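You operate a simulated robot arm through the tools that you are given. There is no shell and no other tool. Be economical: measure what you need, move in short steps, check, and stop when the job is done.

You are at the controls of a simulated robot arm. One attempt, no reset.

JOB
Zero the small controller's trim, switch it off and put it away.
Fine: trim knob to 0; it goes in drawer two of the sideboard; shut the drawer.
Where things are to end (x, y in the base frame): small controller within 60 mm of [-670, -1440].
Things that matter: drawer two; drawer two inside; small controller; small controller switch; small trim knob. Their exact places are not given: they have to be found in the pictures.

Only the result counts: the job must be done as asked and must still hold three seconds after the hand-in. Knocking over, shifting, dropping, spilling or breaking anything else fails it.

ROBOT AND FRAMES
A 6-joint arm with a two-finger parallel gripper on a trunk, on a base that drives. Base frame: it is fixed to the floor where the robot stands at the start and does not move with it; the origin is under the middle of the robot, x ahead of it, y to its left, z up. Units: mm, rad, N and s.
With the tool pointing down near the work surface it reaches from about 240 to 680 mm from the robot's upright axis, wherever it stands. Its first joint turns from -2.897 to 2.897 rad. Places, roughly: drawer two [-700, -1400, 800]; drawer two inside [-700, -1500, 700]; small controller switch [500, -200, 1100]; small trim knob [600, -200, 1100]. Payload 4.1 kg.
The tool frame sits at the grasp point between the pads (the TCP): z along the fingers, y along the line on which they close. The tips reach 23 mm beyond it. Largest opening 94 mm; finger width 38, thickness 10; the body of the gripper, 54 by 96 mm, starts 39 mm behind the TCP.
Orientation is that of the tool frame in the base frame, as a unit quaternion [x, y, z, w]. With the fingers straight down and closing along the base's y, the tool's x points along the base's -x, its y along +y and its z along -z.

CONTROLS
- The arm moves only by the tool jog_arm. Its argument "deltas" is a list of rows, each an object of numbers (a shift or turn left out is 0, a gripper value left out holds the last): "dx", "dy", "dz": the shift along the tool's x, y, z in units of 20 mm (1.0 is 20 mm); "wx", "wy", "wz": the turn, a rotation vector about the tool's x, y, z in units of 8 degrees (1.0 is 8 degrees); "hand": the finger opening in mm, from 0 to 94. In form: [{"dx": .., "dy": .., "dz": .., "wx": .., "wy": .., "wz": .., "hand": ..}, ...]. A call has 1 to 20 rows; each row shifts and turns the commanded pose from where the row before left it, along the tool's axes as they then stand. A call with a number of a shift or a turn outside -1 to 1 is refused whole. Rows are played at 5 a second. More than 50 mm and 0.15 rad between two rows, or a gripper value outside its range, and nothing of the call is played. A pose out of reach is approached as far as the arm can. The call stops where the force on the tool passes 40 N (or 10 N more than at its start, if that is more) or the arm is blocked; 0.2 s more then pass. The fingers move at their own pace (about 45 mm/s each) and stop on an object; they squeeze with about 34 N. The grip force told is the motor's: it shows also when the fingers shut on nothing. Time passes only in rows, and 0.2 s behind the last, so rows that do not move let the fingers close. The reply holds the time, the measured pose of the TCP, the force on the tool along the base axes, the opening and the grip force, in the units named above and with some noise, with the torque about the TCP (base axes, N m) and any sound that the robot's microphone picked up.
- Cameras (640 x 400 px; columns grow to the right, rows downward): "scene" is now at [6.2, 107.4, 1580]; the picture's right is [-0.66, -0.75, 0.00], its down [-0.39, 0.35, -0.85] and it looks along [0.64, -0.56, -0.53] (base axes); focal length 266 px, centre (320, 200). "wrist" rides on the gripper at [86, 16, -74] in the tool frame; the picture's right is [-0.18, 0.98, 0.00], its down [-0.58, -0.11, -0.81] and it looks along [-0.79, -0.15, 0.59] (tool axes); focal length 243 px, centre (320, 200).
- grab_frame(camera): a new picture of that camera. The clock stands still meanwhile.
- slide_trunk(by): slides the trunk up (or, below 0, down) by that many mm; the arm and the scene camera ride with it, the base frame stays. It gives what a move gives, with no picture.
- base_move(legs): drives the robot by 1 to 6 legs, each [ahead, turn to the left] in mm and rad, along the robot's own axes; the way and the turn of a leg run together, so that a leg with both is an arc; at most 1500 mm and 3.142 rad a leg. The arm and the cameras ride along, it lands a little off, and it stops where it bumps. It gives what a move gives.
- pan_tilt(pan, tilt): turns the head with the scene camera to pan (to the left, within 2.705 rad either way) and tilt (down, from -0.506 to 1.204), counted from straight ahead of the robot. It gives what a move gives.
- point_at(camera, pixels): for up to 12 pixels [column, row] of the newest picture of that camera ("zoom" is the newest enlarged one), the place [x, y, z] in the base frame of the surface seen there, good to about 2 mm. The clock stands still meanwhile.
- enlarge(camera, box): a new picture of the part [left, top, right, bottom] of that camera's present view, enlarged. The clock stands still meanwhile.
- hand_in(): hands the job in; it is judged then, once.

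Work in short steps. Measure before you move; look again where a grasp or a placing could have gone wrong, and mend it. You have 80 turns and 60 pictures in all, those below and enlarged ones among them. Open the gripper and draw the arm clear of the work before you hand the job in, unless the task says otherwise; then end with one line.

The tools are called after "Request:" as name(argument=value, ...) on one line, values as JSON. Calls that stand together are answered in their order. jog_arm: Moves the arm, as the interface text tells. Its arguments: {"type":"object","properties":{"deltas":{"type":"array","items":{"type":"object","properties":{"dx":{"type":"number"},"dy":{"type":"number"},"dz":{"type":"number"},"wx":{"type":"number"},"wy":{"type":"number"},"wz":{"type":"number"},"hand":{"type":"number"}}}}},"required":["deltas"]} The other tools are called the same way: slide_trunk (by) slides the trunk up or down; base_move (legs) drives the base; pan_tilt (pan, tilt) turns the head that bears the scene camera; grab_frame (camera) takes a picture; point_at (camera, pixels) gives the place of the surface under pixels of a picture; enlarge (camera, box) takes an enlarged picture of a part of a camera's view; hand_in () hands the job in.

At the start:

```text
clock: 0.0
position: [343.4, -119.7, 1362.7]
tcp_rot: [0.0, 1.0, 0.0, 0.0]
force: [-0.1, -0.4, -0.2]
moment: [-0.01, 0.0, 0.0]
grip_width: 94.2
finger_force: 0.1
trunk travel left (down, up): [-525.0, 65.0]
robot x, y, heading: [-0.6, -0.2, 0.006]
head pan, tilt: [-0.726, 0.553]
```

scene: 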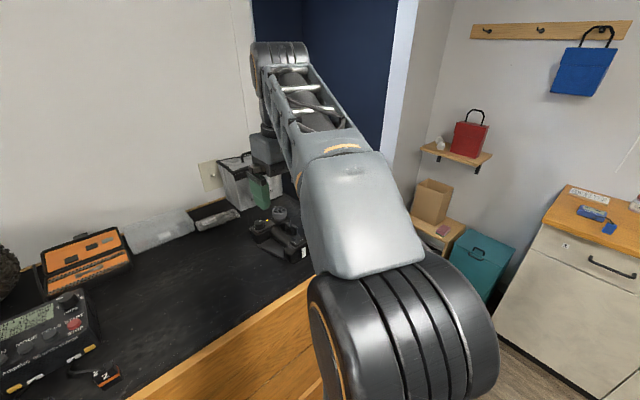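
wrist: 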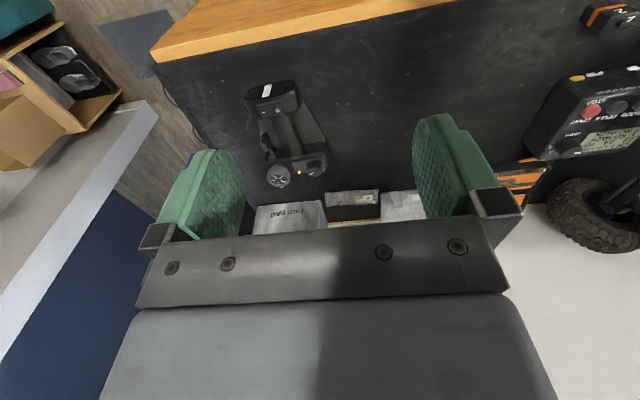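

The wrist view shows a black device near (285,135), probably the small controller. I enlarge both views to identify it.

Request:
enlarge(camera="wrist", box=[210, 60, 370, 210])

Request:
enlarge(camera="scene", box=[0, 130, 320, 400])

```text
2.67 times, centred on (290, 135) of wrist
```

zoom: 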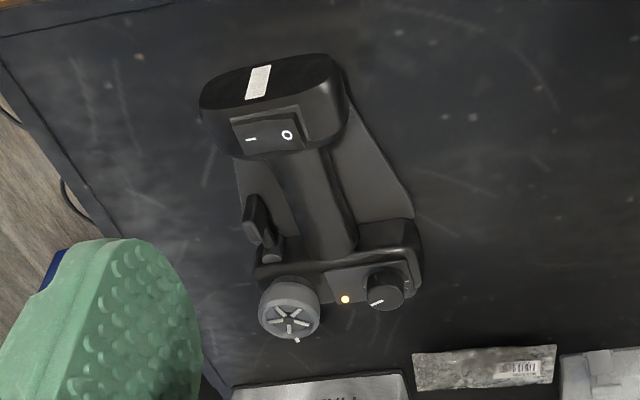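

```text
1.48 times, centred on (160, 265) of scene
```

zoom: 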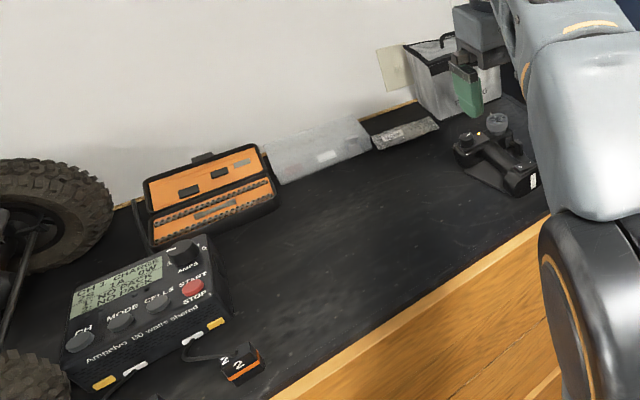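

The transmitter-like handset has a rocker (– / O), a spoked wheel, an LED and a pointer knob. I measure those.

Request:
point_at(camera="wrist", pixels=[[313.6, 169.5], [278.4, 176.2], [264.2, 112.5], [277.6, 110.6], [271, 91], [284.4, 136.9], [265.6, 140.6], [299.4, 171.7], [340, 120], [255, 95], [290, 92], [318, 160]])

Request:
enlarge(camera="wrist", box=[275, 145, 339, 185])

Request:
enlarge(camera="scene", box=[220, 180, 320, 270])

```text
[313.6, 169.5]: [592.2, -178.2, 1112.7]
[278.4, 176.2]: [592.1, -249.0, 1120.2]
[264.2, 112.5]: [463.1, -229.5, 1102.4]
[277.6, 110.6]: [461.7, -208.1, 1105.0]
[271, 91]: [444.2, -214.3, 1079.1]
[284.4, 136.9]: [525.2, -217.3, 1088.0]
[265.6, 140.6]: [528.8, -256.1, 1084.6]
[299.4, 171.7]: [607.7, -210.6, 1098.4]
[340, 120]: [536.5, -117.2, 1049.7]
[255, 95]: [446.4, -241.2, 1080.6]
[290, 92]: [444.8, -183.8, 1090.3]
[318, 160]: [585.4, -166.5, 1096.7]
```

```text
10.00 times, centred on (307, 165) of wrist
```

zoom: 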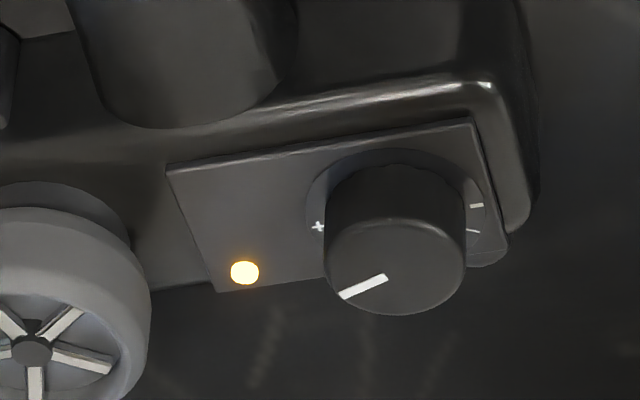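

```text
4.44 times, centred on (270, 225) of scene
```

zoom: 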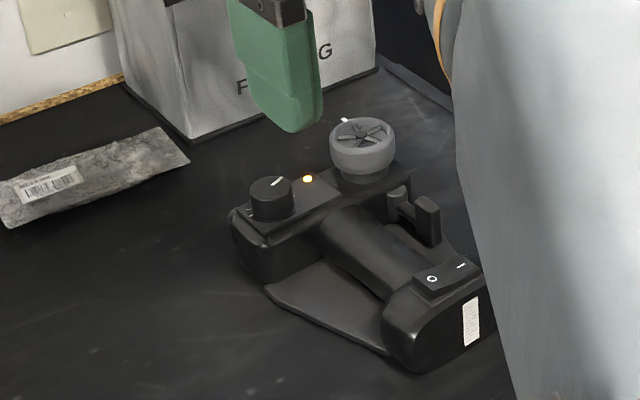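

Trim knob top is about (592,-178,1113). I zoom tightly from the scene camera for the scale and pointer.

Request:
enlarge(camera="scene", box=[247, 205, 303, 240])

```text
11.43 times, centred on (275, 222) of scene
```

zoom: 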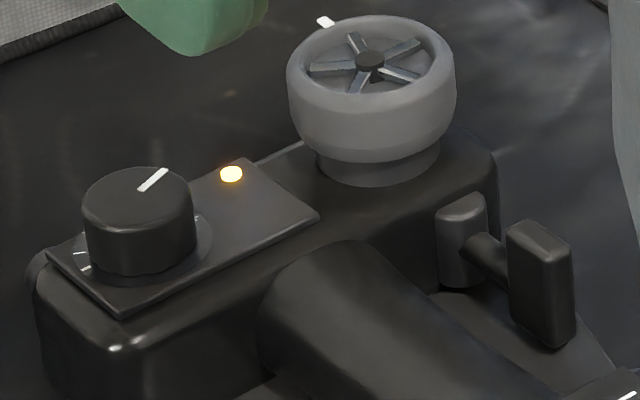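

The geometry is readable here; I measure knob rim, pointer ends, plate corners and wheel.

Request:
point_at(camera="zoom", pixels=[[88, 210], [190, 203], [140, 236], [152, 171], [141, 188], [166, 171], [138, 205], [123, 308], [312, 214], [55, 257], [240, 163], [80, 255]])

Request:
point_at(camera="wrist", pixels=[[322.5, 165.5], [306.8, 167.6]])

```text
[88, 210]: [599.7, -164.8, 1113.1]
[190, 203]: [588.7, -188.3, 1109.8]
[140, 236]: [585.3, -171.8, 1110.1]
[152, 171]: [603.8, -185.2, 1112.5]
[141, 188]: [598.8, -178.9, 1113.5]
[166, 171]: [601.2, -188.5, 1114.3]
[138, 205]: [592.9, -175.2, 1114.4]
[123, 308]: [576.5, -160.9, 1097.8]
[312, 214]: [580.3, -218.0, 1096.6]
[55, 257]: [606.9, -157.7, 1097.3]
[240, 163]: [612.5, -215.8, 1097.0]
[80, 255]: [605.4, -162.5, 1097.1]
```

```text
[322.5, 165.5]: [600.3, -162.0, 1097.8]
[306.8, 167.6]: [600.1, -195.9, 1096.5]
```

Knob centre ≈ (594,-178), pointer about 57° toward −y from +x ("+" side), "−" on +y side, so zero is probably at +x. I move over the knob, then turn the wrist to get a look at the scale.

Request:
jog_arm(deltas=[{"dx": -0.964, "dy": -0.224, "dz": 0.45}, {"dx": -0.964, "dy": -0.224, "dz": 0.45}, {"dx": -0.964, "dy": -0.224, "dz": 0.45}, {"dx": -0.964, "dy": -0.224, "dz": 0.45}, {"dx": -0.964, "dy": -0.224, "dz": 0.45}, {"dx": -0.964, "dy": -0.224, "dz": 0.45}, {"dx": -0.964, "dy": -0.224, "dz": 0.45}, {"dx": -0.964, "dy": -0.224, "dz": 0.45}, {"dx": -0.964, "dy": -0.224, "dz": 0.45}, {"dx": -0.964, "dy": -0.224, "dz": 0.45}, {"dx": -0.964, "dy": -0.224, "dz": 0.45}, {"dx": -0.964, "dy": -0.224, "dz": 0.45}, {"dx": -0.964, "dy": -0.224, "dz": 0.45}, {"wz": 1}, {"wz": 1}, {"wz": 1}, {"wz": 1}, {"wz": 1}, {"wz": 1}, {"wz": 1}])

Request:
jog_arm(deltas=[{"wz": 1}, {"wz": 1}, {"wz": 1}, {"wz": 1}, {"wz": 0.25}])

Request:
grab_frame(camera="wrist")

```text
clock: 4.2
position: [594.8, -177.4, 1245.2]
tcp_rot: [0.471, 0.882, 0.0, 0.0]
force: [0.2, -0.4, 0.1]
moment: [-0.04, 0.02, 0.0]
grip_width: 94.3
finger_force: 0.0
trunk travel left (down, up): [-525.0, 65.0]
robot x, y, heading: [-0.6, 0.5, 0.003]
head pan, tilt: [-0.726, 0.553]
```

```text
clock: 5.4
position: [593.6, -177.5, 1245.3]
tcp_rot: [0.708, 0.707, 0.0, 0.001]
force: [0.0, 0.1, -0.4]
moment: [0.02, -0.01, 0.0]
grip_width: 94.0
finger_force: 0.0
trunk travel left (down, up): [-525.0, 65.0]
robot x, y, heading: [-3.6, 1.8, 0.001]
head pan, tilt: [-0.726, 0.553]
```

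```text
52 pictures are left
```

wrist: 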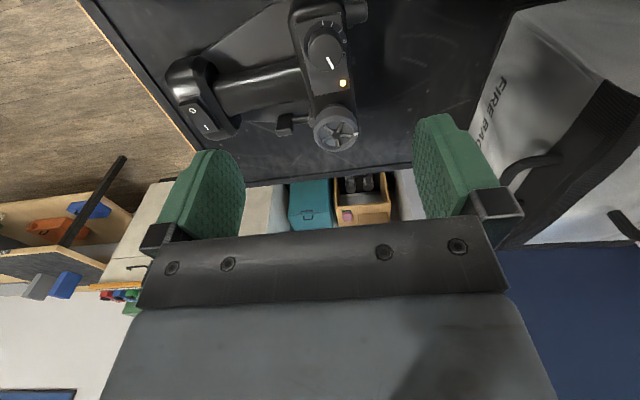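

The knob is seen near (325,45) from the +y side; I enlarge it.

Request:
enlarge(camera="wrist", box=[277, 15, 373, 75])

```text
6.67 times, centred on (325, 45) of wrist
```

zoom: 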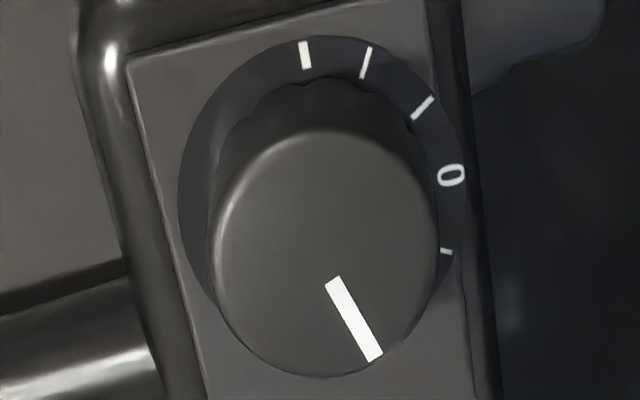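

"0" is on the +x side as expected. I measure "0", ticks, pointer ends and the knob rim.

Request:
point_at(camera="zoom", pixels=[[451, 187], [451, 164], [305, 55], [366, 62], [422, 108], [447, 251], [335, 284], [371, 352], [222, 255], [432, 235], [318, 136], [322, 370]])

```text
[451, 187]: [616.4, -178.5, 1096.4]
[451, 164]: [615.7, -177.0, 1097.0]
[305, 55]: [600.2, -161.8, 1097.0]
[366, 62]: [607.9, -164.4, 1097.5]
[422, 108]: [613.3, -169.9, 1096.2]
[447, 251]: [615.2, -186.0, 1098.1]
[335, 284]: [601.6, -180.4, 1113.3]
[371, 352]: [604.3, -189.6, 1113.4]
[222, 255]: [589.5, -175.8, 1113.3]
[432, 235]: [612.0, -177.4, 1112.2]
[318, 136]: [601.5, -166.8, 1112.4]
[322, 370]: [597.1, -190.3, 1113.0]
```

Centre of dial fits (599.4,-178.8); 0 lies at ~+4° from +x, pointer at ~-68°, so CCW turn of ~73° is needed. I align and descend part way with fingers at 50 mm, then check.

Request:
jog_arm(deltas=[{"dy": 0.27, "dx": -0.06, "hand": 50}, {"dz": 1}, {"dz": 1}, {"dz": 1}, {"dz": 1}, {"dz": 0.8}, {}])

Request:
grab_frame(camera="wrist")

```text
clock: 7.0
position: [592.3, -176.3, 1149.3]
tcp_rot: [0.707, 0.707, 0.0, 0.001]
force: [0.3, -0.1, -0.2]
moment: [0.03, -0.01, 0.0]
grip_width: 49.9
finger_force: 0.1
out of reach, approached as far as the arm can: row 1
trunk travel left (down, up): [-525.0, 65.0]
robot x, y, heading: [-0.9, -3.3, 0.002]
head pan, tilt: [-0.726, 0.553]
```

```text
50 pictures are left
```

wrist: 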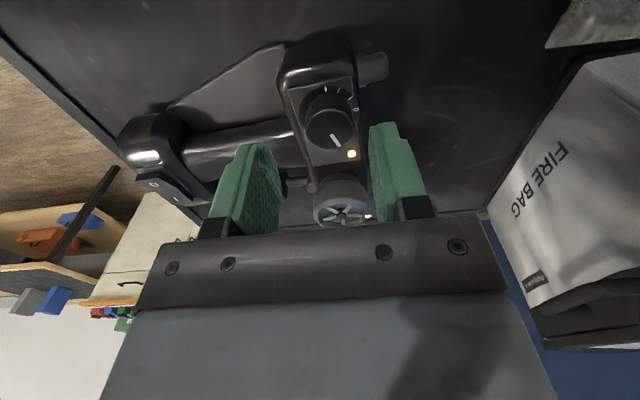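

I'm told row 1 was out of reach; measured TCP x is 592. I re-measure the knob in this view to see the offset.

Request:
enlarge(camera="wrist", box=[280, 70, 376, 130])

Request:
point_at(camera="wrist", pixels=[[307, 128], [353, 121], [326, 112], [332, 148], [245, 150], [392, 135], [355, 108]])

```text
6.67 times, centred on (328, 100) of wrist
```

zoom: 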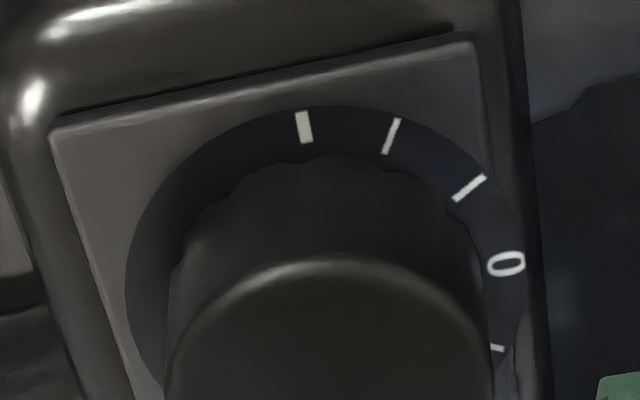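

```text
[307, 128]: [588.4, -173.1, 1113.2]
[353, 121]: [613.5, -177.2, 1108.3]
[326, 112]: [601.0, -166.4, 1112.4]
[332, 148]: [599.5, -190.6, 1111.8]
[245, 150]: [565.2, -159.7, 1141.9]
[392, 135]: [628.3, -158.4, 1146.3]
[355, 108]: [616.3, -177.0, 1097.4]
```

Knob centre stays ≈ (600.5,-178.5); fingers' midpoint ≈ 596. I shift +5 mm in x, −2 in y and check reach.

Request:
jog_arm(deltas=[{"dy": 0.25, "dx": -0.1}, {}, {}])

Request:
enlarge(camera="wrist", box=[200, 60, 440, 210])

```text
clock: 7.8
position: [597.0, -179.8, 1148.8]
tcp_rot: [0.707, 0.707, 0.0, 0.0]
force: [-0.3, -0.2, 0.3]
moment: [-0.01, 0.0, 0.04]
grip_width: 49.9
finger_force: 0.0
trunk travel left (down, up): [-525.0, 65.0]
robot x, y, heading: [1.1, 0.1, 0.003]
head pan, tilt: [-0.726, 0.553]
```

```text
2.67 times, centred on (320, 135) of wrist
```

zoom: 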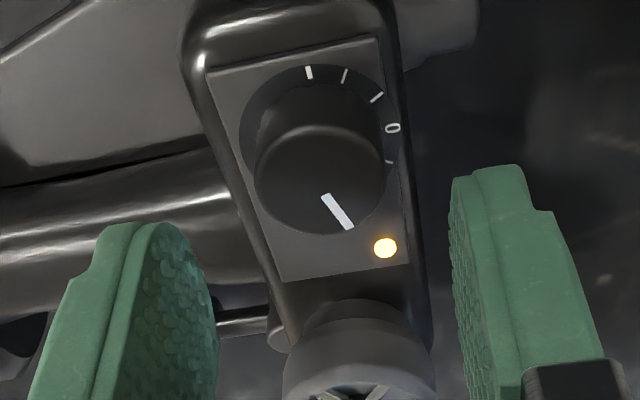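

Reach is fine now. I measure finger inner edges and knob rim in this same view.

Request:
point_at(camera="zoom", pixels=[[180, 300], [205, 320], [458, 250], [456, 200], [257, 170], [383, 180], [318, 128], [322, 232]])

```text
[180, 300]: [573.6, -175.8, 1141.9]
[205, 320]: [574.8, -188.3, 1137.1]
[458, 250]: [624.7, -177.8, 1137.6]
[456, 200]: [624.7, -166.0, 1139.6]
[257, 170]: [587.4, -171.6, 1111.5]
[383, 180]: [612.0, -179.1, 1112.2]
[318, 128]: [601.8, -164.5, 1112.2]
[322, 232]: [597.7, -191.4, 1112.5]
```

Fingers' midpoint is 599.4, matching the knob. I lower 23 mm and close on the knob.

Request:
jog_arm(deltas=[{"dz": 0.6}, {"dz": 0.55}, {"hand": 34}, {"hand": 30}, {"hand": 26}, {"hand": 20}, {}, {}])

```text
clock: 9.6
position: [599.4, -178.9, 1126.6]
tcp_rot: [0.706, 0.708, 0.0, 0.0]
force: [0.2, 0.4, -0.9]
moment: [0.0, -0.14, 0.01]
grip_width: 26.8
finger_force: 34.6
trunk travel left (down, up): [-525.0, 65.0]
robot x, y, heading: [-3.2, -0.3, -0.002]
head pan, tilt: [-0.726, 0.553]
```

Knob gripped at 26.8 mm. I turn −72° about tool z (CCW from above) and look.

Request:
jog_arm(deltas=[{"wz": -0.75}, {"wz": -0.75}, {"wz": -0.75}, {"wz": -0.75}, {"wz": -0.75}, {"wz": -0.75}, {"wz": -0.75}, {"wz": -0.75}, {"wz": -0.75}, {"wz": -0.75}, {"wz": -0.75}, {"wz": -0.75}, {}])

Request:
grab_frame(camera="wrist")

```text
clock: 12.4
position: [600.1, -179.4, 1127.9]
tcp_rot: [0.156, 0.988, 0.0, 0.001]
force: [8.5, 4.8, 17.4]
moment: [0.11, -0.53, 0.01]
grip_width: 26.6
finger_force: 33.8
trunk travel left (down, up): [-525.0, 65.0]
robot x, y, heading: [1.9, 0.7, 0.002]
head pan, tilt: [-0.726, 0.553]
```

```text
47 pictures are left
```

wrist: 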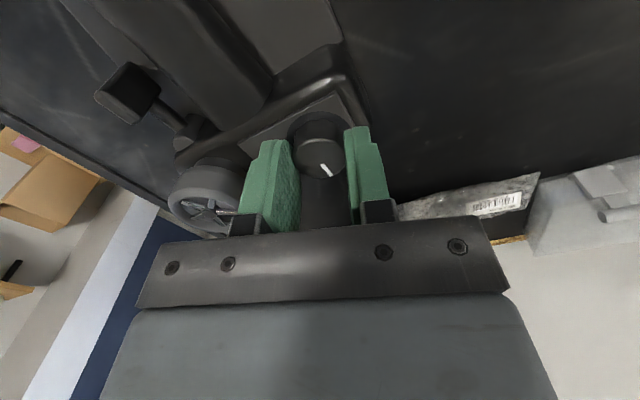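

The pointer stayed fixed relative to the fingers while turning. There's some upward load (17 N), so I release, rise a little and check pointer against the 0.

Request:
jog_arm(deltas=[{"hand": 50}, {}, {"dz": -0.5}, {"dz": -1}, {"dz": -1}, {"dz": -1}, {"dz": -1}])

Request:
grab_frame(camera="wrist")

```text
clock: 14.0
position: [599.0, -179.3, 1215.3]
tcp_rot: [0.156, 0.988, 0.0, -0.001]
force: [0.8, -0.3, 0.2]
moment: [0.02, 0.02, 0.02]
grip_width: 50.2
finger_force: 0.0
trunk travel left (down, up): [-525.0, 65.0]
robot x, y, heading: [2.2, -1.2, -0.001]
head pan, tilt: [-0.726, 0.553]
```

```text
46 pictures are left
```

wrist: 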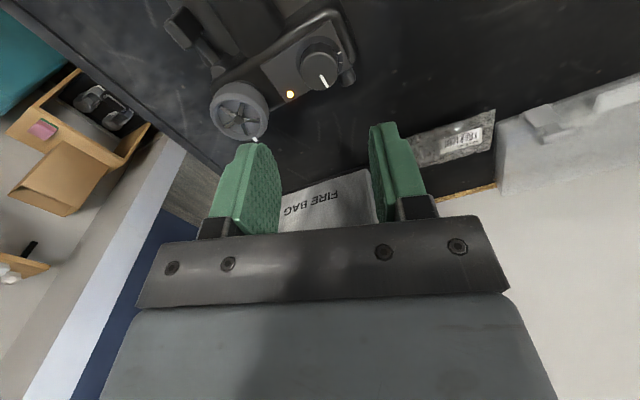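

From here the 0 mark is hidden behind the knob; I turn the wrist back 72° for the side view.

Request:
jog_arm(deltas=[{"wz": 1}, {"wz": 1}, {"wz": 1}, {"wz": 1}, {"wz": 1}, {"wz": 1}, {"wz": 1}, {"wz": 1}, {"wz": 1}])

Request:
enlarge(camera="wrist", box=[260, 10, 388, 90])

```text
clock: 16.0
position: [599.4, -179.6, 1216.3]
tcp_rot: [0.708, 0.706, 0.0, 0.0]
force: [-0.4, -0.3, 0.1]
moment: [-0.01, 0.0, -0.02]
grip_width: 50.0
finger_force: 0.0
trunk travel left (down, up): [-525.0, 65.0]
robot x, y, heading: [-2.4, -0.5, -0.001]
head pan, tilt: [-0.726, 0.553]
```

```text
5.00 times, centred on (324, 50) of wrist
```

zoom: 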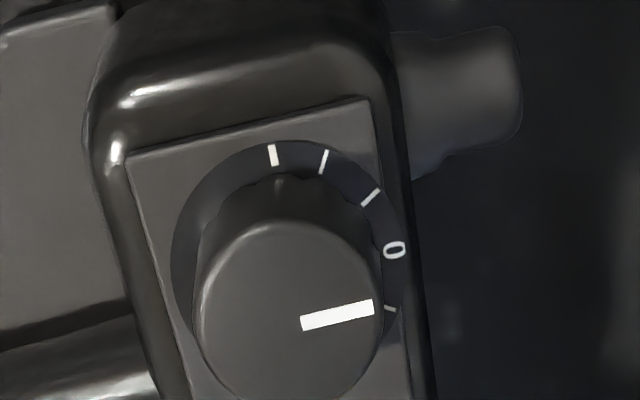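

Pointer appears parallel to the plate edge, i.e. towards 0. I check numerically.

Request:
point_at(camera="zoom", pixels=[[304, 323], [371, 308], [394, 250], [273, 155], [323, 161], [370, 197], [391, 309], [135, 156], [360, 100], [200, 310], [378, 325], [290, 224]])

```text
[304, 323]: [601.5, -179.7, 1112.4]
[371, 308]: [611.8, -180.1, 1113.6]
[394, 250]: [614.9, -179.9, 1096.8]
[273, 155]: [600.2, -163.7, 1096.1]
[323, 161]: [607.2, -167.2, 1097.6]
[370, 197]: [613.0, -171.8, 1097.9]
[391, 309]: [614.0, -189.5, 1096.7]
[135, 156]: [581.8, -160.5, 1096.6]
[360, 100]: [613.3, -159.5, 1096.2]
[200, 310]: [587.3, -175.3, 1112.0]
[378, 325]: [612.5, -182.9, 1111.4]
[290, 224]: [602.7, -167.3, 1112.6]
```

Pointer is within ~2° of 0: trim is done. Next the switch: I move the gripper over it for a close look.

Request:
jog_arm(deltas=[{"dy": -0.98, "dx": -0.1}, {"dy": -0.98, "dx": -0.1}, {"dy": -0.98, "dx": -0.1}, {"dy": -0.98, "dx": -0.1}, {"dy": -0.98, "dx": -0.1}, {"dy": -0.98, "dx": -0.1}, {"dy": -0.98, "dx": -0.1}])

Request:
grab_frame(camera="wrist")

```text
clock: 17.6
position: [461.0, -192.7, 1215.8]
tcp_rot: [0.707, 0.707, 0.0, 0.001]
force: [0.0, -0.4, -0.2]
moment: [0.0, -0.03, -0.04]
grip_width: 49.9
finger_force: 0.1
trunk travel left (down, up): [-525.0, 65.0]
robot x, y, heading: [1.7, -0.3, 0.002]
head pan, tilt: [-0.726, 0.553]
```

```text
44 pictures are left
```

wrist: 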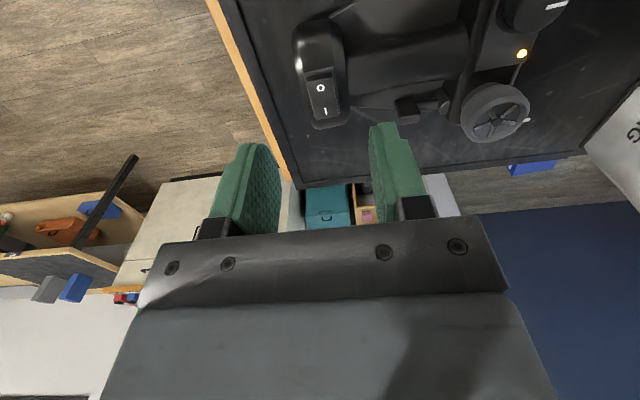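

The rocker is at (323,97). I enlarge it and measure.

Request:
enlarge(camera="wrist", box=[243, 20, 403, 140])

Request:
point_at(camera="wrist", pixels=[[320, 88], [325, 111], [308, 82], [332, 78], [316, 118], [339, 113], [307, 60], [322, 30], [400, 50], [400, 90], [383, 25], [470, 90]])

```text
3.33 times, centred on (323, 80) of wrist
```

zoom: 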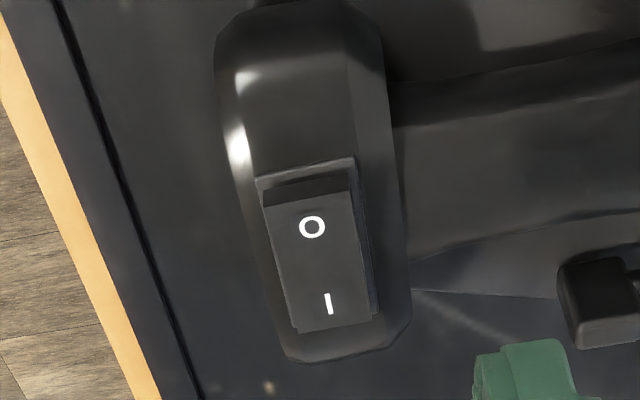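

```text
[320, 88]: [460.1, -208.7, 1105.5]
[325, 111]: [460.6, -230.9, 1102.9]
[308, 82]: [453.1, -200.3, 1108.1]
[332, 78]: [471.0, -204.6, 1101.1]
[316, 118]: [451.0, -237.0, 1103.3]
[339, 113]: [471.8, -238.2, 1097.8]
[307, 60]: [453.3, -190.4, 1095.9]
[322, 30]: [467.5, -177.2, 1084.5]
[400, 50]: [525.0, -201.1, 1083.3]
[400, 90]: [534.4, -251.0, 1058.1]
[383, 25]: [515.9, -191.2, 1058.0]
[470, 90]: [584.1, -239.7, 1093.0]
```

Rocker: O end raised at (461,-202,1108), "–" end at y −237. I rotate back so the closed fingertips are narrow in y, and position above the O end at y≈-199.

Request:
jog_arm(deltas=[{"wz": -1, "hand": 0}, {"wz": -1}, {"wz": -1}, {"wz": -1}, {"wz": -1}, {"wz": -1}, {"wz": -1}, {"wz": -1}, {"wz": -1}, {"wz": -1}, {"wz": -1}, {"wz": -0.25}, {"dy": -0.32}, {"dz": 1}, {"dz": 1}, {"dz": 1}, {"dz": 0.8}, {}])

Request:
grab_frame(camera="wrist")

```text
clock: 21.4
position: [462.6, -199.2, 1137.5]
tcp_rot: [0.0, 1.0, 0.0, 0.0]
force: [-0.4, 0.0, 0.6]
moment: [-0.01, 0.02, 0.0]
grip_width: 0.0
finger_force: 33.7
trunk travel left (down, up): [-525.0, 65.0]
robot x, y, heading: [-2.2, 1.0, 0.0]
head pan, tilt: [-0.726, 0.553]
```

```text
42 pictures are left
```

wrist: 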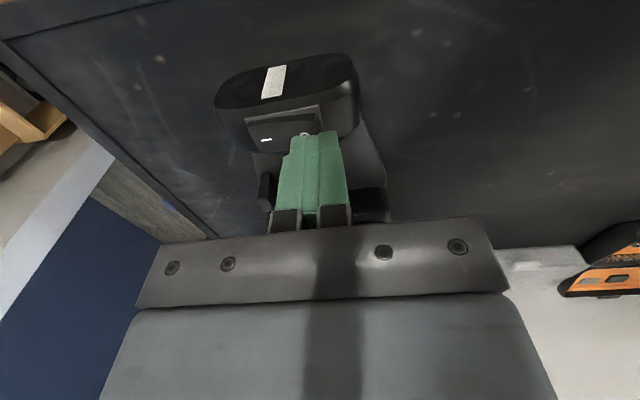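

Closed tips are right beside/above the O end. I press down in small steps.

Request:
jog_arm(deltas=[{"dz": 0.15}, {"dz": 0.1}, {"dz": 0.1}, {"dz": 0.1}, {"dz": 0.1}])

```text
clock: 22.6
position: [460.7, -198.7, 1128.1]
tcp_rot: [0.0, 1.0, 0.0, 0.0]
force: [0.4, 0.8, -0.3]
moment: [0.01, 0.02, 0.02]
grip_width: 0.0
finger_force: 33.8
trunk travel left (down, up): [-525.0, 65.0]
robot x, y, heading: [-0.5, -5.2, 0.001]
head pan, tilt: [-0.726, 0.553]
```

No contact force yet; I continue downward.

Request:
jog_arm(deltas=[{"dz": 0.1}, {"dz": 0.1}, {"dz": 0.1}])

Request:
enlarge(camera="wrist", box=[200, 40, 400, 165])

```text
clock: 23.4
position: [462.5, -199.8, 1125.8]
tcp_rot: [0.0, 1.0, -0.003, 0.004]
force: [0.7, 0.7, 35.8]
moment: [-0.27, 0.14, -0.02]
grip_width: 0.0
finger_force: 34.2
trunk travel left (down, up): [-525.0, 65.0]
robot x, y, heading: [-1.2, 1.8, 0.003]
head pan, tilt: [-0.726, 0.553]
```

```text
3.20 times, centred on (300, 102) of wrist
```

zoom: 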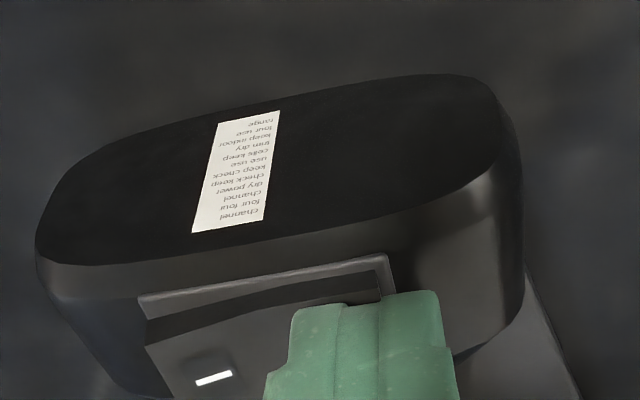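

36 N reached; the rocker seems tilted the other way now. I retreat up and check the rocker and LED.

Request:
jog_arm(deltas=[{"dz": -0.5}, {"dz": -1}, {"dz": -1}, {"dz": -1}, {"dz": -1}, {"dx": 1, "hand": 90}, {"dx": 1}, {"dx": 1}, {}])

Request:
grab_frame(camera="wrist")

Request:
grab_frame(camera="scene")

```text
clock: 25.4
position: [401.3, -201.9, 1212.9]
tcp_rot: [0.001, 1.0, -0.001, 0.0]
force: [-0.3, -0.3, 0.4]
moment: [0.04, -0.06, -0.01]
grip_width: 86.7
finger_force: 0.1
trunk travel left (down, up): [-525.0, 65.0]
robot x, y, heading: [1.8, -1.8, 0.002]
head pan, tilt: [-0.726, 0.553]
```

```text
40 pictures are left
```

wrist: 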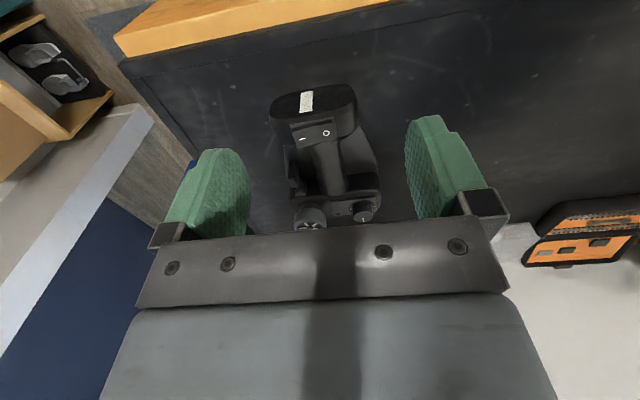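

```text
39 pictures are left
```

scene: 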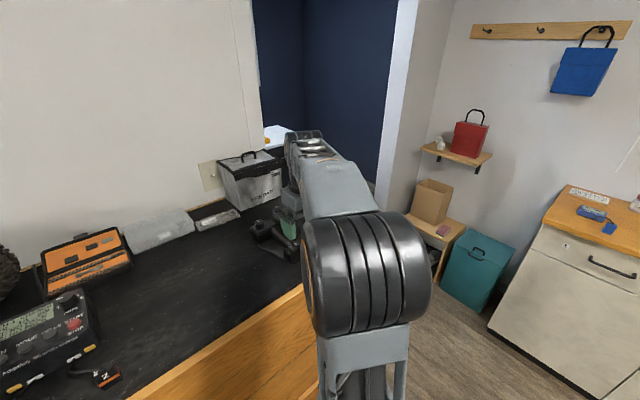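

Request:
enlarge(camera="wrist", box=[255, 80, 400, 230])

Request:
enlarge(camera="scene", box=[480, 170, 640, 400])

```text
2.67 times, centred on (328, 155) of wrist
```

zoom: 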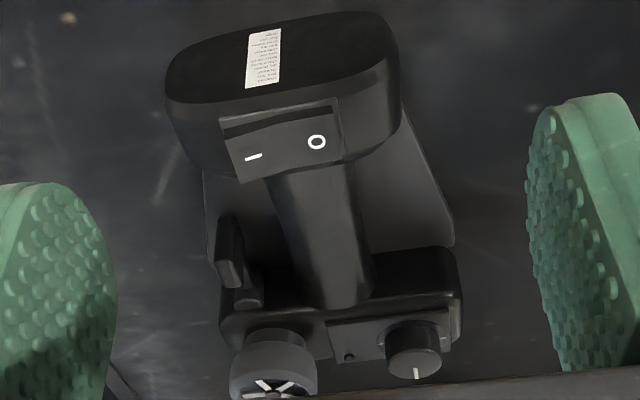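

```text
1.74 times, centred on (560, 285) of scene
```

zoom: 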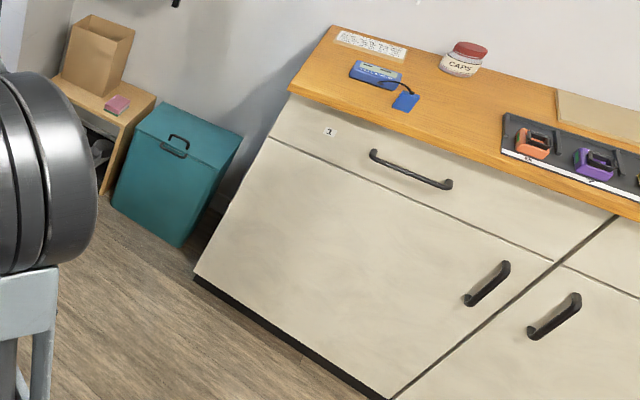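

LED is dark and the O side is pressed: the controller is off, with pointer still at 0. Next I retract the arm and look toward the sideboard at (-700,-1400).

Request:
jog_arm(deltas=[{"dz": -1}, {"dz": -1}, {"dz": -1}, {"dz": -1}, {"dz": -1}, {"dz": -1, "dx": 1}, {"dz": -1, "dx": 1}, {"dx": 1, "dy": 1}, {"dx": 1, "dy": 1}, {"dy": 1}, {"dy": 1}])

Request:
pan_tilt(pan=-2.1, tilt=0.5)

Request:
grab_frame(camera="scene")

```text
clock: 27.8
position: [322.5, -120.6, 1351.4]
tcp_rot: [0.0, 1.0, 0.0, 0.0]
force: [-0.1, 0.1, -0.3]
moment: [-0.01, 0.05, -0.04]
grip_width: 89.8
finger_force: 0.0
trunk travel left (down, up): [-525.0, 65.0]
robot x, y, heading: [-1.4, 2.2, 0.003]
head pan, tilt: [-0.726, 0.553]
```

```text
clock: 29.3
position: [323.9, -120.1, 1350.8]
tcp_rot: [0.0, 1.0, 0.0, 0.0]
force: [1.6, -1.2, 1.1]
moment: [0.0, 0.01, 0.01]
grip_width: 90.0
finger_force: 0.1
trunk travel left (down, up): [-525.0, 65.0]
robot x, y, heading: [1.0, -1.6, -0.002]
head pan, tilt: [-2.1, 0.499]
```

```text
36 pictures are left
```

scene: 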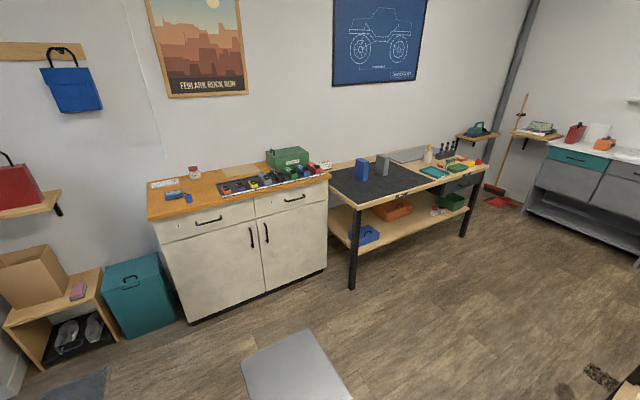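

The sideboard has drawer 1 (left) and drawer two (right, handle near (293,199)). I measure the drawer two front, handle, and surroundings.

Request:
point_at(camera="scene", pixels=[[283, 201], [305, 197], [294, 199], [256, 206], [327, 190], [327, 180], [256, 216], [250, 235], [265, 231], [325, 268], [353, 280], [355, 215]])

Request:
enlarge(camera="scene", box=[240, 160, 340, 240])

```text
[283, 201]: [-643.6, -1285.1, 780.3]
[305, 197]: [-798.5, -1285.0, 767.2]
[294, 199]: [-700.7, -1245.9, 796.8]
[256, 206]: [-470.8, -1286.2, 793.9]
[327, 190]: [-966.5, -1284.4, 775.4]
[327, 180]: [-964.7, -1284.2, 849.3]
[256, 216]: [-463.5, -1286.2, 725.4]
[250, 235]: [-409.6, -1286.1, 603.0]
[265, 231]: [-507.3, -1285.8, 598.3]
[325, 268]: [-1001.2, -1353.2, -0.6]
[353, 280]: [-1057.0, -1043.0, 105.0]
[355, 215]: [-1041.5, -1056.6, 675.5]
```

```text
5.00 times, centred on (290, 200) of scene
```

zoom: 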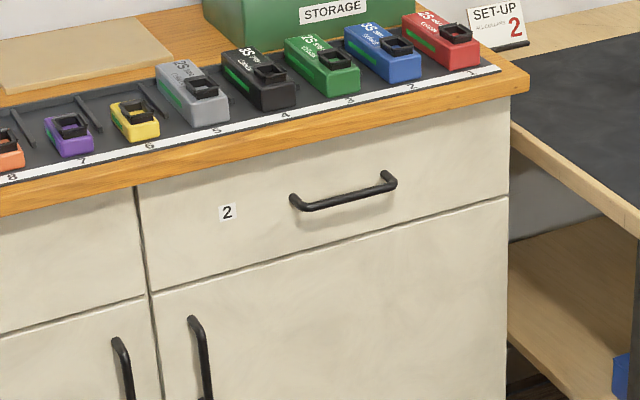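

Drawer two front is at y=-1285, x≈-460…-985, z 713–850; handle bar at (-700,-1246,797). Before driving I check what lies on the floor behind/around the robot.

Request:
point_at(camera="scene", pixels=[[295, 345], [245, 370], [350, 395], [600, 375], [570, 395], [635, 385], [500, 340], [90, 385]])

Request:
pan_tilt(pan=-2.7, tilt=0.9)

Request:
grab_frame(camera="scene")

```text
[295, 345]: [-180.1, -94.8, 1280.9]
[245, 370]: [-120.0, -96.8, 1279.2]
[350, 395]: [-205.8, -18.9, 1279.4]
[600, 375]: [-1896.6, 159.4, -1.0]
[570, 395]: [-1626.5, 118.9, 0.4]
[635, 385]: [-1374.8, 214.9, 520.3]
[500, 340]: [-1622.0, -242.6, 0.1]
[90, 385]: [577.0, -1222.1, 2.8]
```

```text
clock: 30.3
position: [323.4, -121.3, 1352.4]
tcp_rot: [0.0, 1.0, 0.001, 0.001]
force: [-0.5, 0.2, -0.2]
moment: [0.0, 0.0, -0.01]
grip_width: 89.8
finger_force: 0.0
trunk travel left (down, up): [-525.0, 65.0]
robot x, y, heading: [1.9, 2.2, -0.0]
head pan, tilt: [-2.7, 0.901]
```

```text
34 pictures are left
```

scene: 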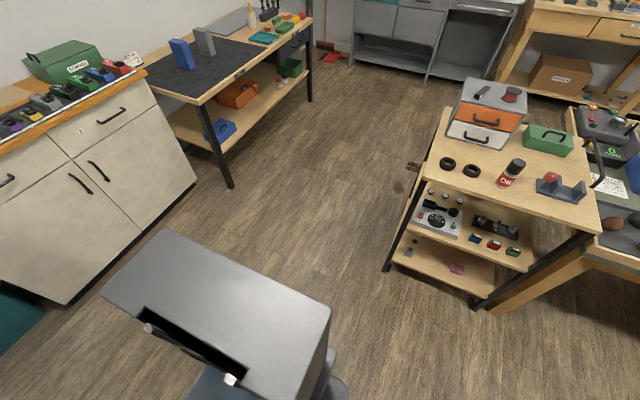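

A trolley stands behind. I measure its corners and the robot's base edge.

Request:
point_at(camera="scene", pixels=[[385, 268], [475, 300], [430, 155], [580, 228], [440, 110], [335, 385], [345, 395], [230, 185], [495, 310], [412, 165]])

```text
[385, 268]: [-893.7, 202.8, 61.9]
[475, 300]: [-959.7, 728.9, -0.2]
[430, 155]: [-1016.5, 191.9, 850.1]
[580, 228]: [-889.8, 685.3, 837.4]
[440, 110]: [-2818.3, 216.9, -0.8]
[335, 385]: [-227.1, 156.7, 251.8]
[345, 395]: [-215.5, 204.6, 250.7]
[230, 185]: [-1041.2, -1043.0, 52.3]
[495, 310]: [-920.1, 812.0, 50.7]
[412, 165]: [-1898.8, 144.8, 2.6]
```

Trolley occupies x<-880,y>190. I'll back up 300, turn right 2.159, drive 721, turn left 0.588 to stand about (-700,-600) facing the sideboard.

Request:
base_move(legs=[[-300, 0], [0, -2.159], [721, 0], [0, 0.588]])

Request:
pan_tilt(pan=0.1, tilt=0.75)

Request:
grab_frame(camera="scene")

```text
clock: 42.6
position: [-821.4, -888.6, 1350.9]
tcp_rot: [0.713, 0.702, 0.0, 0.0]
force: [0.8, -0.9, 0.7]
moment: [0.01, 0.04, 0.03]
grip_width: 90.0
finger_force: 0.0
trunk travel left (down, up): [-525.0, 65.0]
robot x, y, heading: [-699.3, -565.4, -1.587]
head pan, tilt: [-2.7, 0.901]
```

```text
clock: 45.0
position: [-820.9, -888.6, 1350.7]
tcp_rot: [0.712, 0.702, 0.0, 0.0]
force: [-0.1, -0.1, 1.9]
moment: [-0.01, 0.02, 0.02]
grip_width: 90.0
finger_force: 0.1
trunk travel left (down, up): [-525.0, 65.0]
robot x, y, heading: [-697.0, -569.8, -1.584]
head pan, tilt: [0.099, 0.75]
```

```text
33 pictures are left
```

scene: 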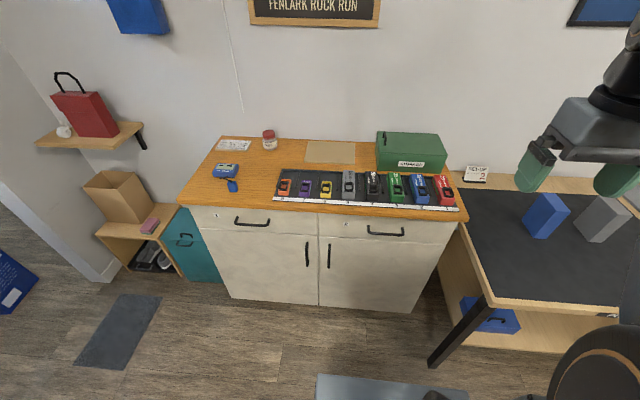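

Arrived at (-698,-568). I re-measure the handle of drawer two (near (385,232)) and the counter edge.

Request:
enlarge(camera="scene", box=[320, 195, 464, 285])

Request:
point_at(camera="scene", pixels=[[369, 230], [385, 233], [402, 233], [345, 230], [385, 215], [385, 210], [321, 215], [447, 240], [345, 240], [445, 250], [430, 365]])

```text
4.44 times, centred on (392, 240) of scene
```

zoom: 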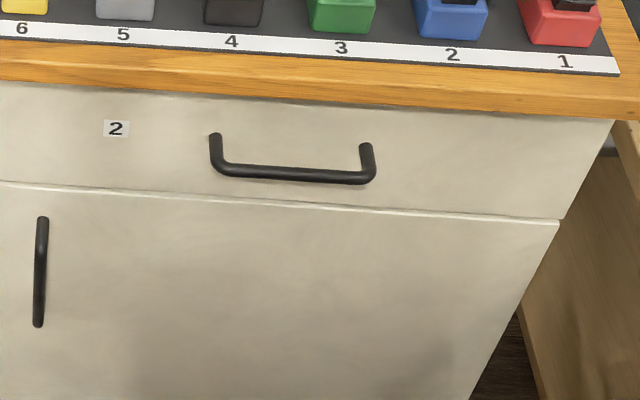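

```text
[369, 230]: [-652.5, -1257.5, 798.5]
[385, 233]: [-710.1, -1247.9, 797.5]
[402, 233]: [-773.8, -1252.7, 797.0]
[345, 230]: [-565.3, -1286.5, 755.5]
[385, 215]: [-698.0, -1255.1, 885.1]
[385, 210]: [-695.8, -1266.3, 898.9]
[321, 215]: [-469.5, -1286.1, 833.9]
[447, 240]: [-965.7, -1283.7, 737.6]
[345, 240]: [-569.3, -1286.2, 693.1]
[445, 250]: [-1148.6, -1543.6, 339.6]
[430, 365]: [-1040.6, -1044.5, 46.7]
```

Handle bar: x −645…−778, y≈−1250, z 797; counter overhang edge y −1255 above z≈865. A horizontal tool closing vertically suits. I extend to the front and pitch the tool forward up here, then roll.

Request:
jog_arm(deltas=[{"dx": -1, "dy": 0.64}, {"dx": -1, "dy": 0.64}, {"dx": -1, "dy": 0.64}, {"dx": -1, "dy": 0.64}, {"dx": -1, "dy": 0.64}, {"dx": -1, "dy": 0.64}, {"dx": -1, "dy": 0.64}, {"dx": -1, "dy": 0.64}, {"dx": -1, "dy": 0.64}, {"wy": -1}, {"wy": -1}, {"wy": -1}, {"wy": -1}, {"wy": -1}, {"wy": -1}, {"wy": -1}, {"wy": -1}, {"wy": -1}, {"wy": -1}, {"wy": -1}])

Request:
jog_arm(deltas=[{"wy": -0.25}, {"wz": 1}, {"wz": 1}, {"wz": 1}, {"wz": 1}, {"wz": 1}, {"wz": 1}, {"wz": 1}, {"wz": 1}, {"wz": 1}, {"wz": 1}, {"wz": 1}, {"wz": 0.25, "hand": 50}])

Request:
slide_trunk(by=-400)

```text
clock: 49.2
position: [-707.2, -1069.9, 1351.0]
tcp_rot: [0.513, 0.504, -0.496, 0.487]
force: [0.1, -0.2, -1.5]
moment: [-0.01, 0.0, -0.02]
grip_width: 89.7
finger_force: 0.0
trunk travel left (down, up): [-525.0, 65.0]
robot x, y, heading: [-696.5, -568.3, -1.588]
head pan, tilt: [0.099, 0.75]
```

```text
clock: 52.0
position: [-708.7, -1071.0, 1350.7]
tcp_rot: [0.707, -0.006, -0.006, 0.707]
force: [0.6, -0.5, -1.0]
moment: [0.01, 0.0, -0.03]
grip_width: 54.9
finger_force: 0.1
trunk travel left (down, up): [-525.0, 65.0]
robot x, y, heading: [-691.8, -569.0, -1.587]
head pan, tilt: [0.099, 0.75]
```

```text
clock: 55.9
position: [-708.7, -1069.1, 951.0]
tcp_rot: [0.707, -0.005, -0.006, 0.707]
force: [-0.3, -0.4, -0.1]
moment: [-0.02, -0.03, -0.04]
grip_width: 50.1
finger_force: 0.0
trunk travel left (down, up): [-125.0, 465.0]
robot x, y, heading: [-691.9, -569.4, -1.587]
head pan, tilt: [0.099, 0.75]
```

Tool is horizontal facing the drawer (x=+x, y=up, z=-y). I lower to z=797, approach to y≈-1185, and look.

Request:
jog_arm(deltas=[{"dy": -0.96}, {"dy": -0.96}, {"dy": -0.96}, {"dy": -0.96}, {"dy": -0.96}, {"dy": -0.96}, {"dy": -0.96}, {"dy": -0.96}, {"dz": 1}, {"dz": 1}, {"dz": 1}, {"dz": 1}, {"dz": 1}, {"dz": 0.8}, {}])

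Request:
grab_frame(camera="wrist")

```text
clock: 59.1
position: [-710.8, -1186.2, 796.9]
tcp_rot: [0.707, -0.005, -0.006, 0.708]
force: [0.0, -0.5, -0.7]
moment: [-0.02, -0.03, 0.0]
grip_width: 50.3
finger_force: 0.0
trunk travel left (down, up): [-125.0, 465.0]
robot x, y, heading: [-691.4, -568.6, -1.585]
head pan, tilt: [0.099, 0.75]
```

```text
31 pictures are left
```

wrist: 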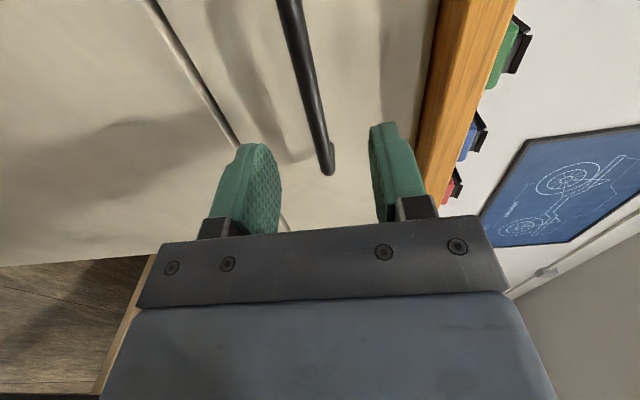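

The bar passes between the fingers. I measure bar and pads to centre vertically.

Request:
point_at(camera="wrist", pixels=[[300, 60], [317, 120], [325, 150], [275, 170], [378, 160], [430, 100], [290, 160]])

```text
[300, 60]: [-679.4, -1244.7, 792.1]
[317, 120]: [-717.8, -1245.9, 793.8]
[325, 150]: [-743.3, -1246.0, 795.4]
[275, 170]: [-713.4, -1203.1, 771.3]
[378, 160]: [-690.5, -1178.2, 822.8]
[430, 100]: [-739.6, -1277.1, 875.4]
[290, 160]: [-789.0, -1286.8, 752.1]
```

Bar centre z≈794, y≈-1250. I lower 3 mm, advance 63 mm and close.

Request:
jog_arm(deltas=[{"dy": -0.15}, {"dz": 1}, {"dz": 1}, {"dz": 0.6}, {"dz": 0.55}, {"hand": 30}, {"hand": 10}, {"hand": 0}, {}, {}])

```text
clock: 61.3
position: [-711.6, -1250.3, 792.4]
tcp_rot: [0.708, -0.005, -0.005, 0.706]
force: [-0.4, 2.3, -7.1]
moment: [0.04, 0.0, 0.03]
grip_width: 11.6
finger_force: 45.2
trunk travel left (down, up): [-125.0, 465.0]
robot x, y, heading: [-696.6, -570.2, -1.585]
head pan, tilt: [0.099, 0.75]
```

Bar gripped (11.6 mm). I pull back along +y.

Request:
jog_arm(deltas=[{"dz": -0.5}, {"dz": -0.7}, {"dz": -0.7}, {"dz": -0.7}, {"dz": -0.7}, {"dz": -0.7}, {"dz": -0.7}, {"dz": -0.7}, {"dz": -0.7}, {"dz": -0.7}, {"dz": -0.7}, {"dz": -0.7}, {"dz": -0.7}, {"dz": -0.7}, {"dz": -0.7}, {"dz": -0.7}])

Request:
grab_frame(camera="scene")

```text
clock: 64.5
position: [-709.4, -1043.7, 792.2]
tcp_rot: [0.712, -0.007, -0.006, 0.702]
force: [-9.0, 0.0, -7.0]
moment: [0.12, 0.16, 0.5]
grip_width: 11.6
finger_force: 45.0
out of reach, approached as far as the arm can: row 16
trunk travel left (down, up): [-125.0, 465.0]
robot x, y, heading: [-693.5, -566.3, -1.592]
head pan, tilt: [0.099, 0.75]
stopped in row 16: the force on the tool passed its limit at 42 N (the readings are from after the stop); the commanded pose is now the measured one
```

```text
30 pictures are left
```

scene: 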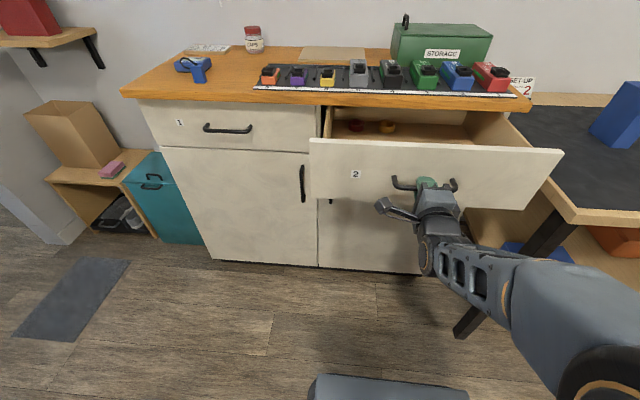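

Drawer is open 207 mm, arm at its near limit. I want ~310 mm, so back the base 105 mm while holding the bar.

Request:
base_move(legs=[[-105, 0]])

Request:
grab_frame(camera="scene")

```text
clock: 65.7
position: [-709.5, -938.3, 793.1]
tcp_rot: [0.712, -0.008, -0.005, 0.702]
force: [-30.0, 0.2, -14.0]
moment: [-0.08, 0.99, -1.21]
grip_width: 11.5
finger_force: 44.7
trunk travel left (down, up): [-125.0, 465.0]
robot x, y, heading: [-691.3, -460.7, -1.591]
head pan, tilt: [0.099, 0.75]
```

```text
29 pictures are left
```

scene: 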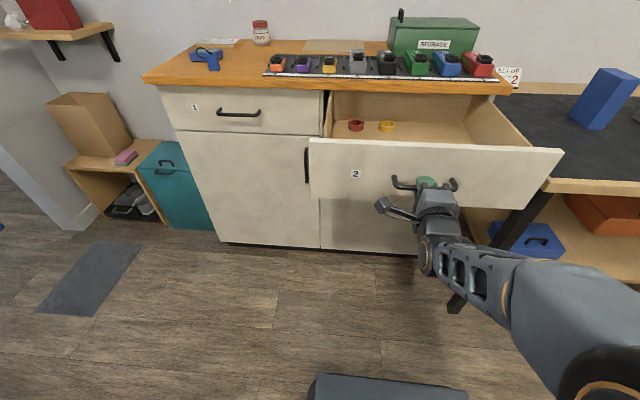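

Drawer is open ~312 mm, with two small rings inside. I measure interior, rings and front edge.

Request:
point_at(camera="scene", pixels=[[355, 126], [387, 126], [400, 138], [430, 130], [345, 136], [310, 142], [430, 146], [430, 152], [560, 155], [470, 135], [340, 110], [510, 140]])

Request:
enlarge(camera="scene", box=[300, 70, 572, 240])

```text
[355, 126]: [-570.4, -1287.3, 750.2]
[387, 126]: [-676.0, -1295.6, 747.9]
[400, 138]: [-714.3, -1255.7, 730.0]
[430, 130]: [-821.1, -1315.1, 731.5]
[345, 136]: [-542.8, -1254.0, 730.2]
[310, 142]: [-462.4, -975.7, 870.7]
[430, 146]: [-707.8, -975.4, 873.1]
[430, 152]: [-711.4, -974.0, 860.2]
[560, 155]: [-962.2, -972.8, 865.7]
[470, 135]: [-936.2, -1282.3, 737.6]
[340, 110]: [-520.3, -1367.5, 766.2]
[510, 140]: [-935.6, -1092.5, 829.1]
```

```text
2.35 times, centred on (436, 155) of scene
```

zoom: 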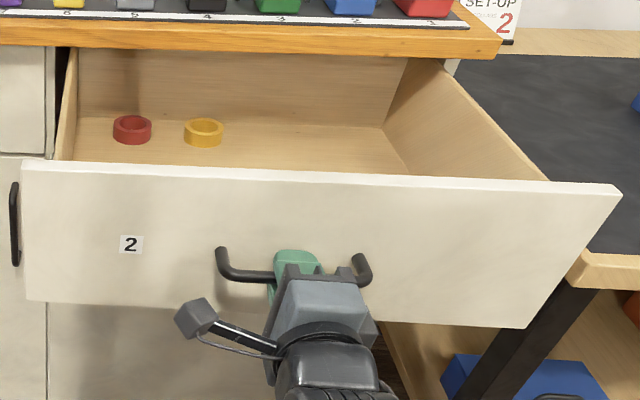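

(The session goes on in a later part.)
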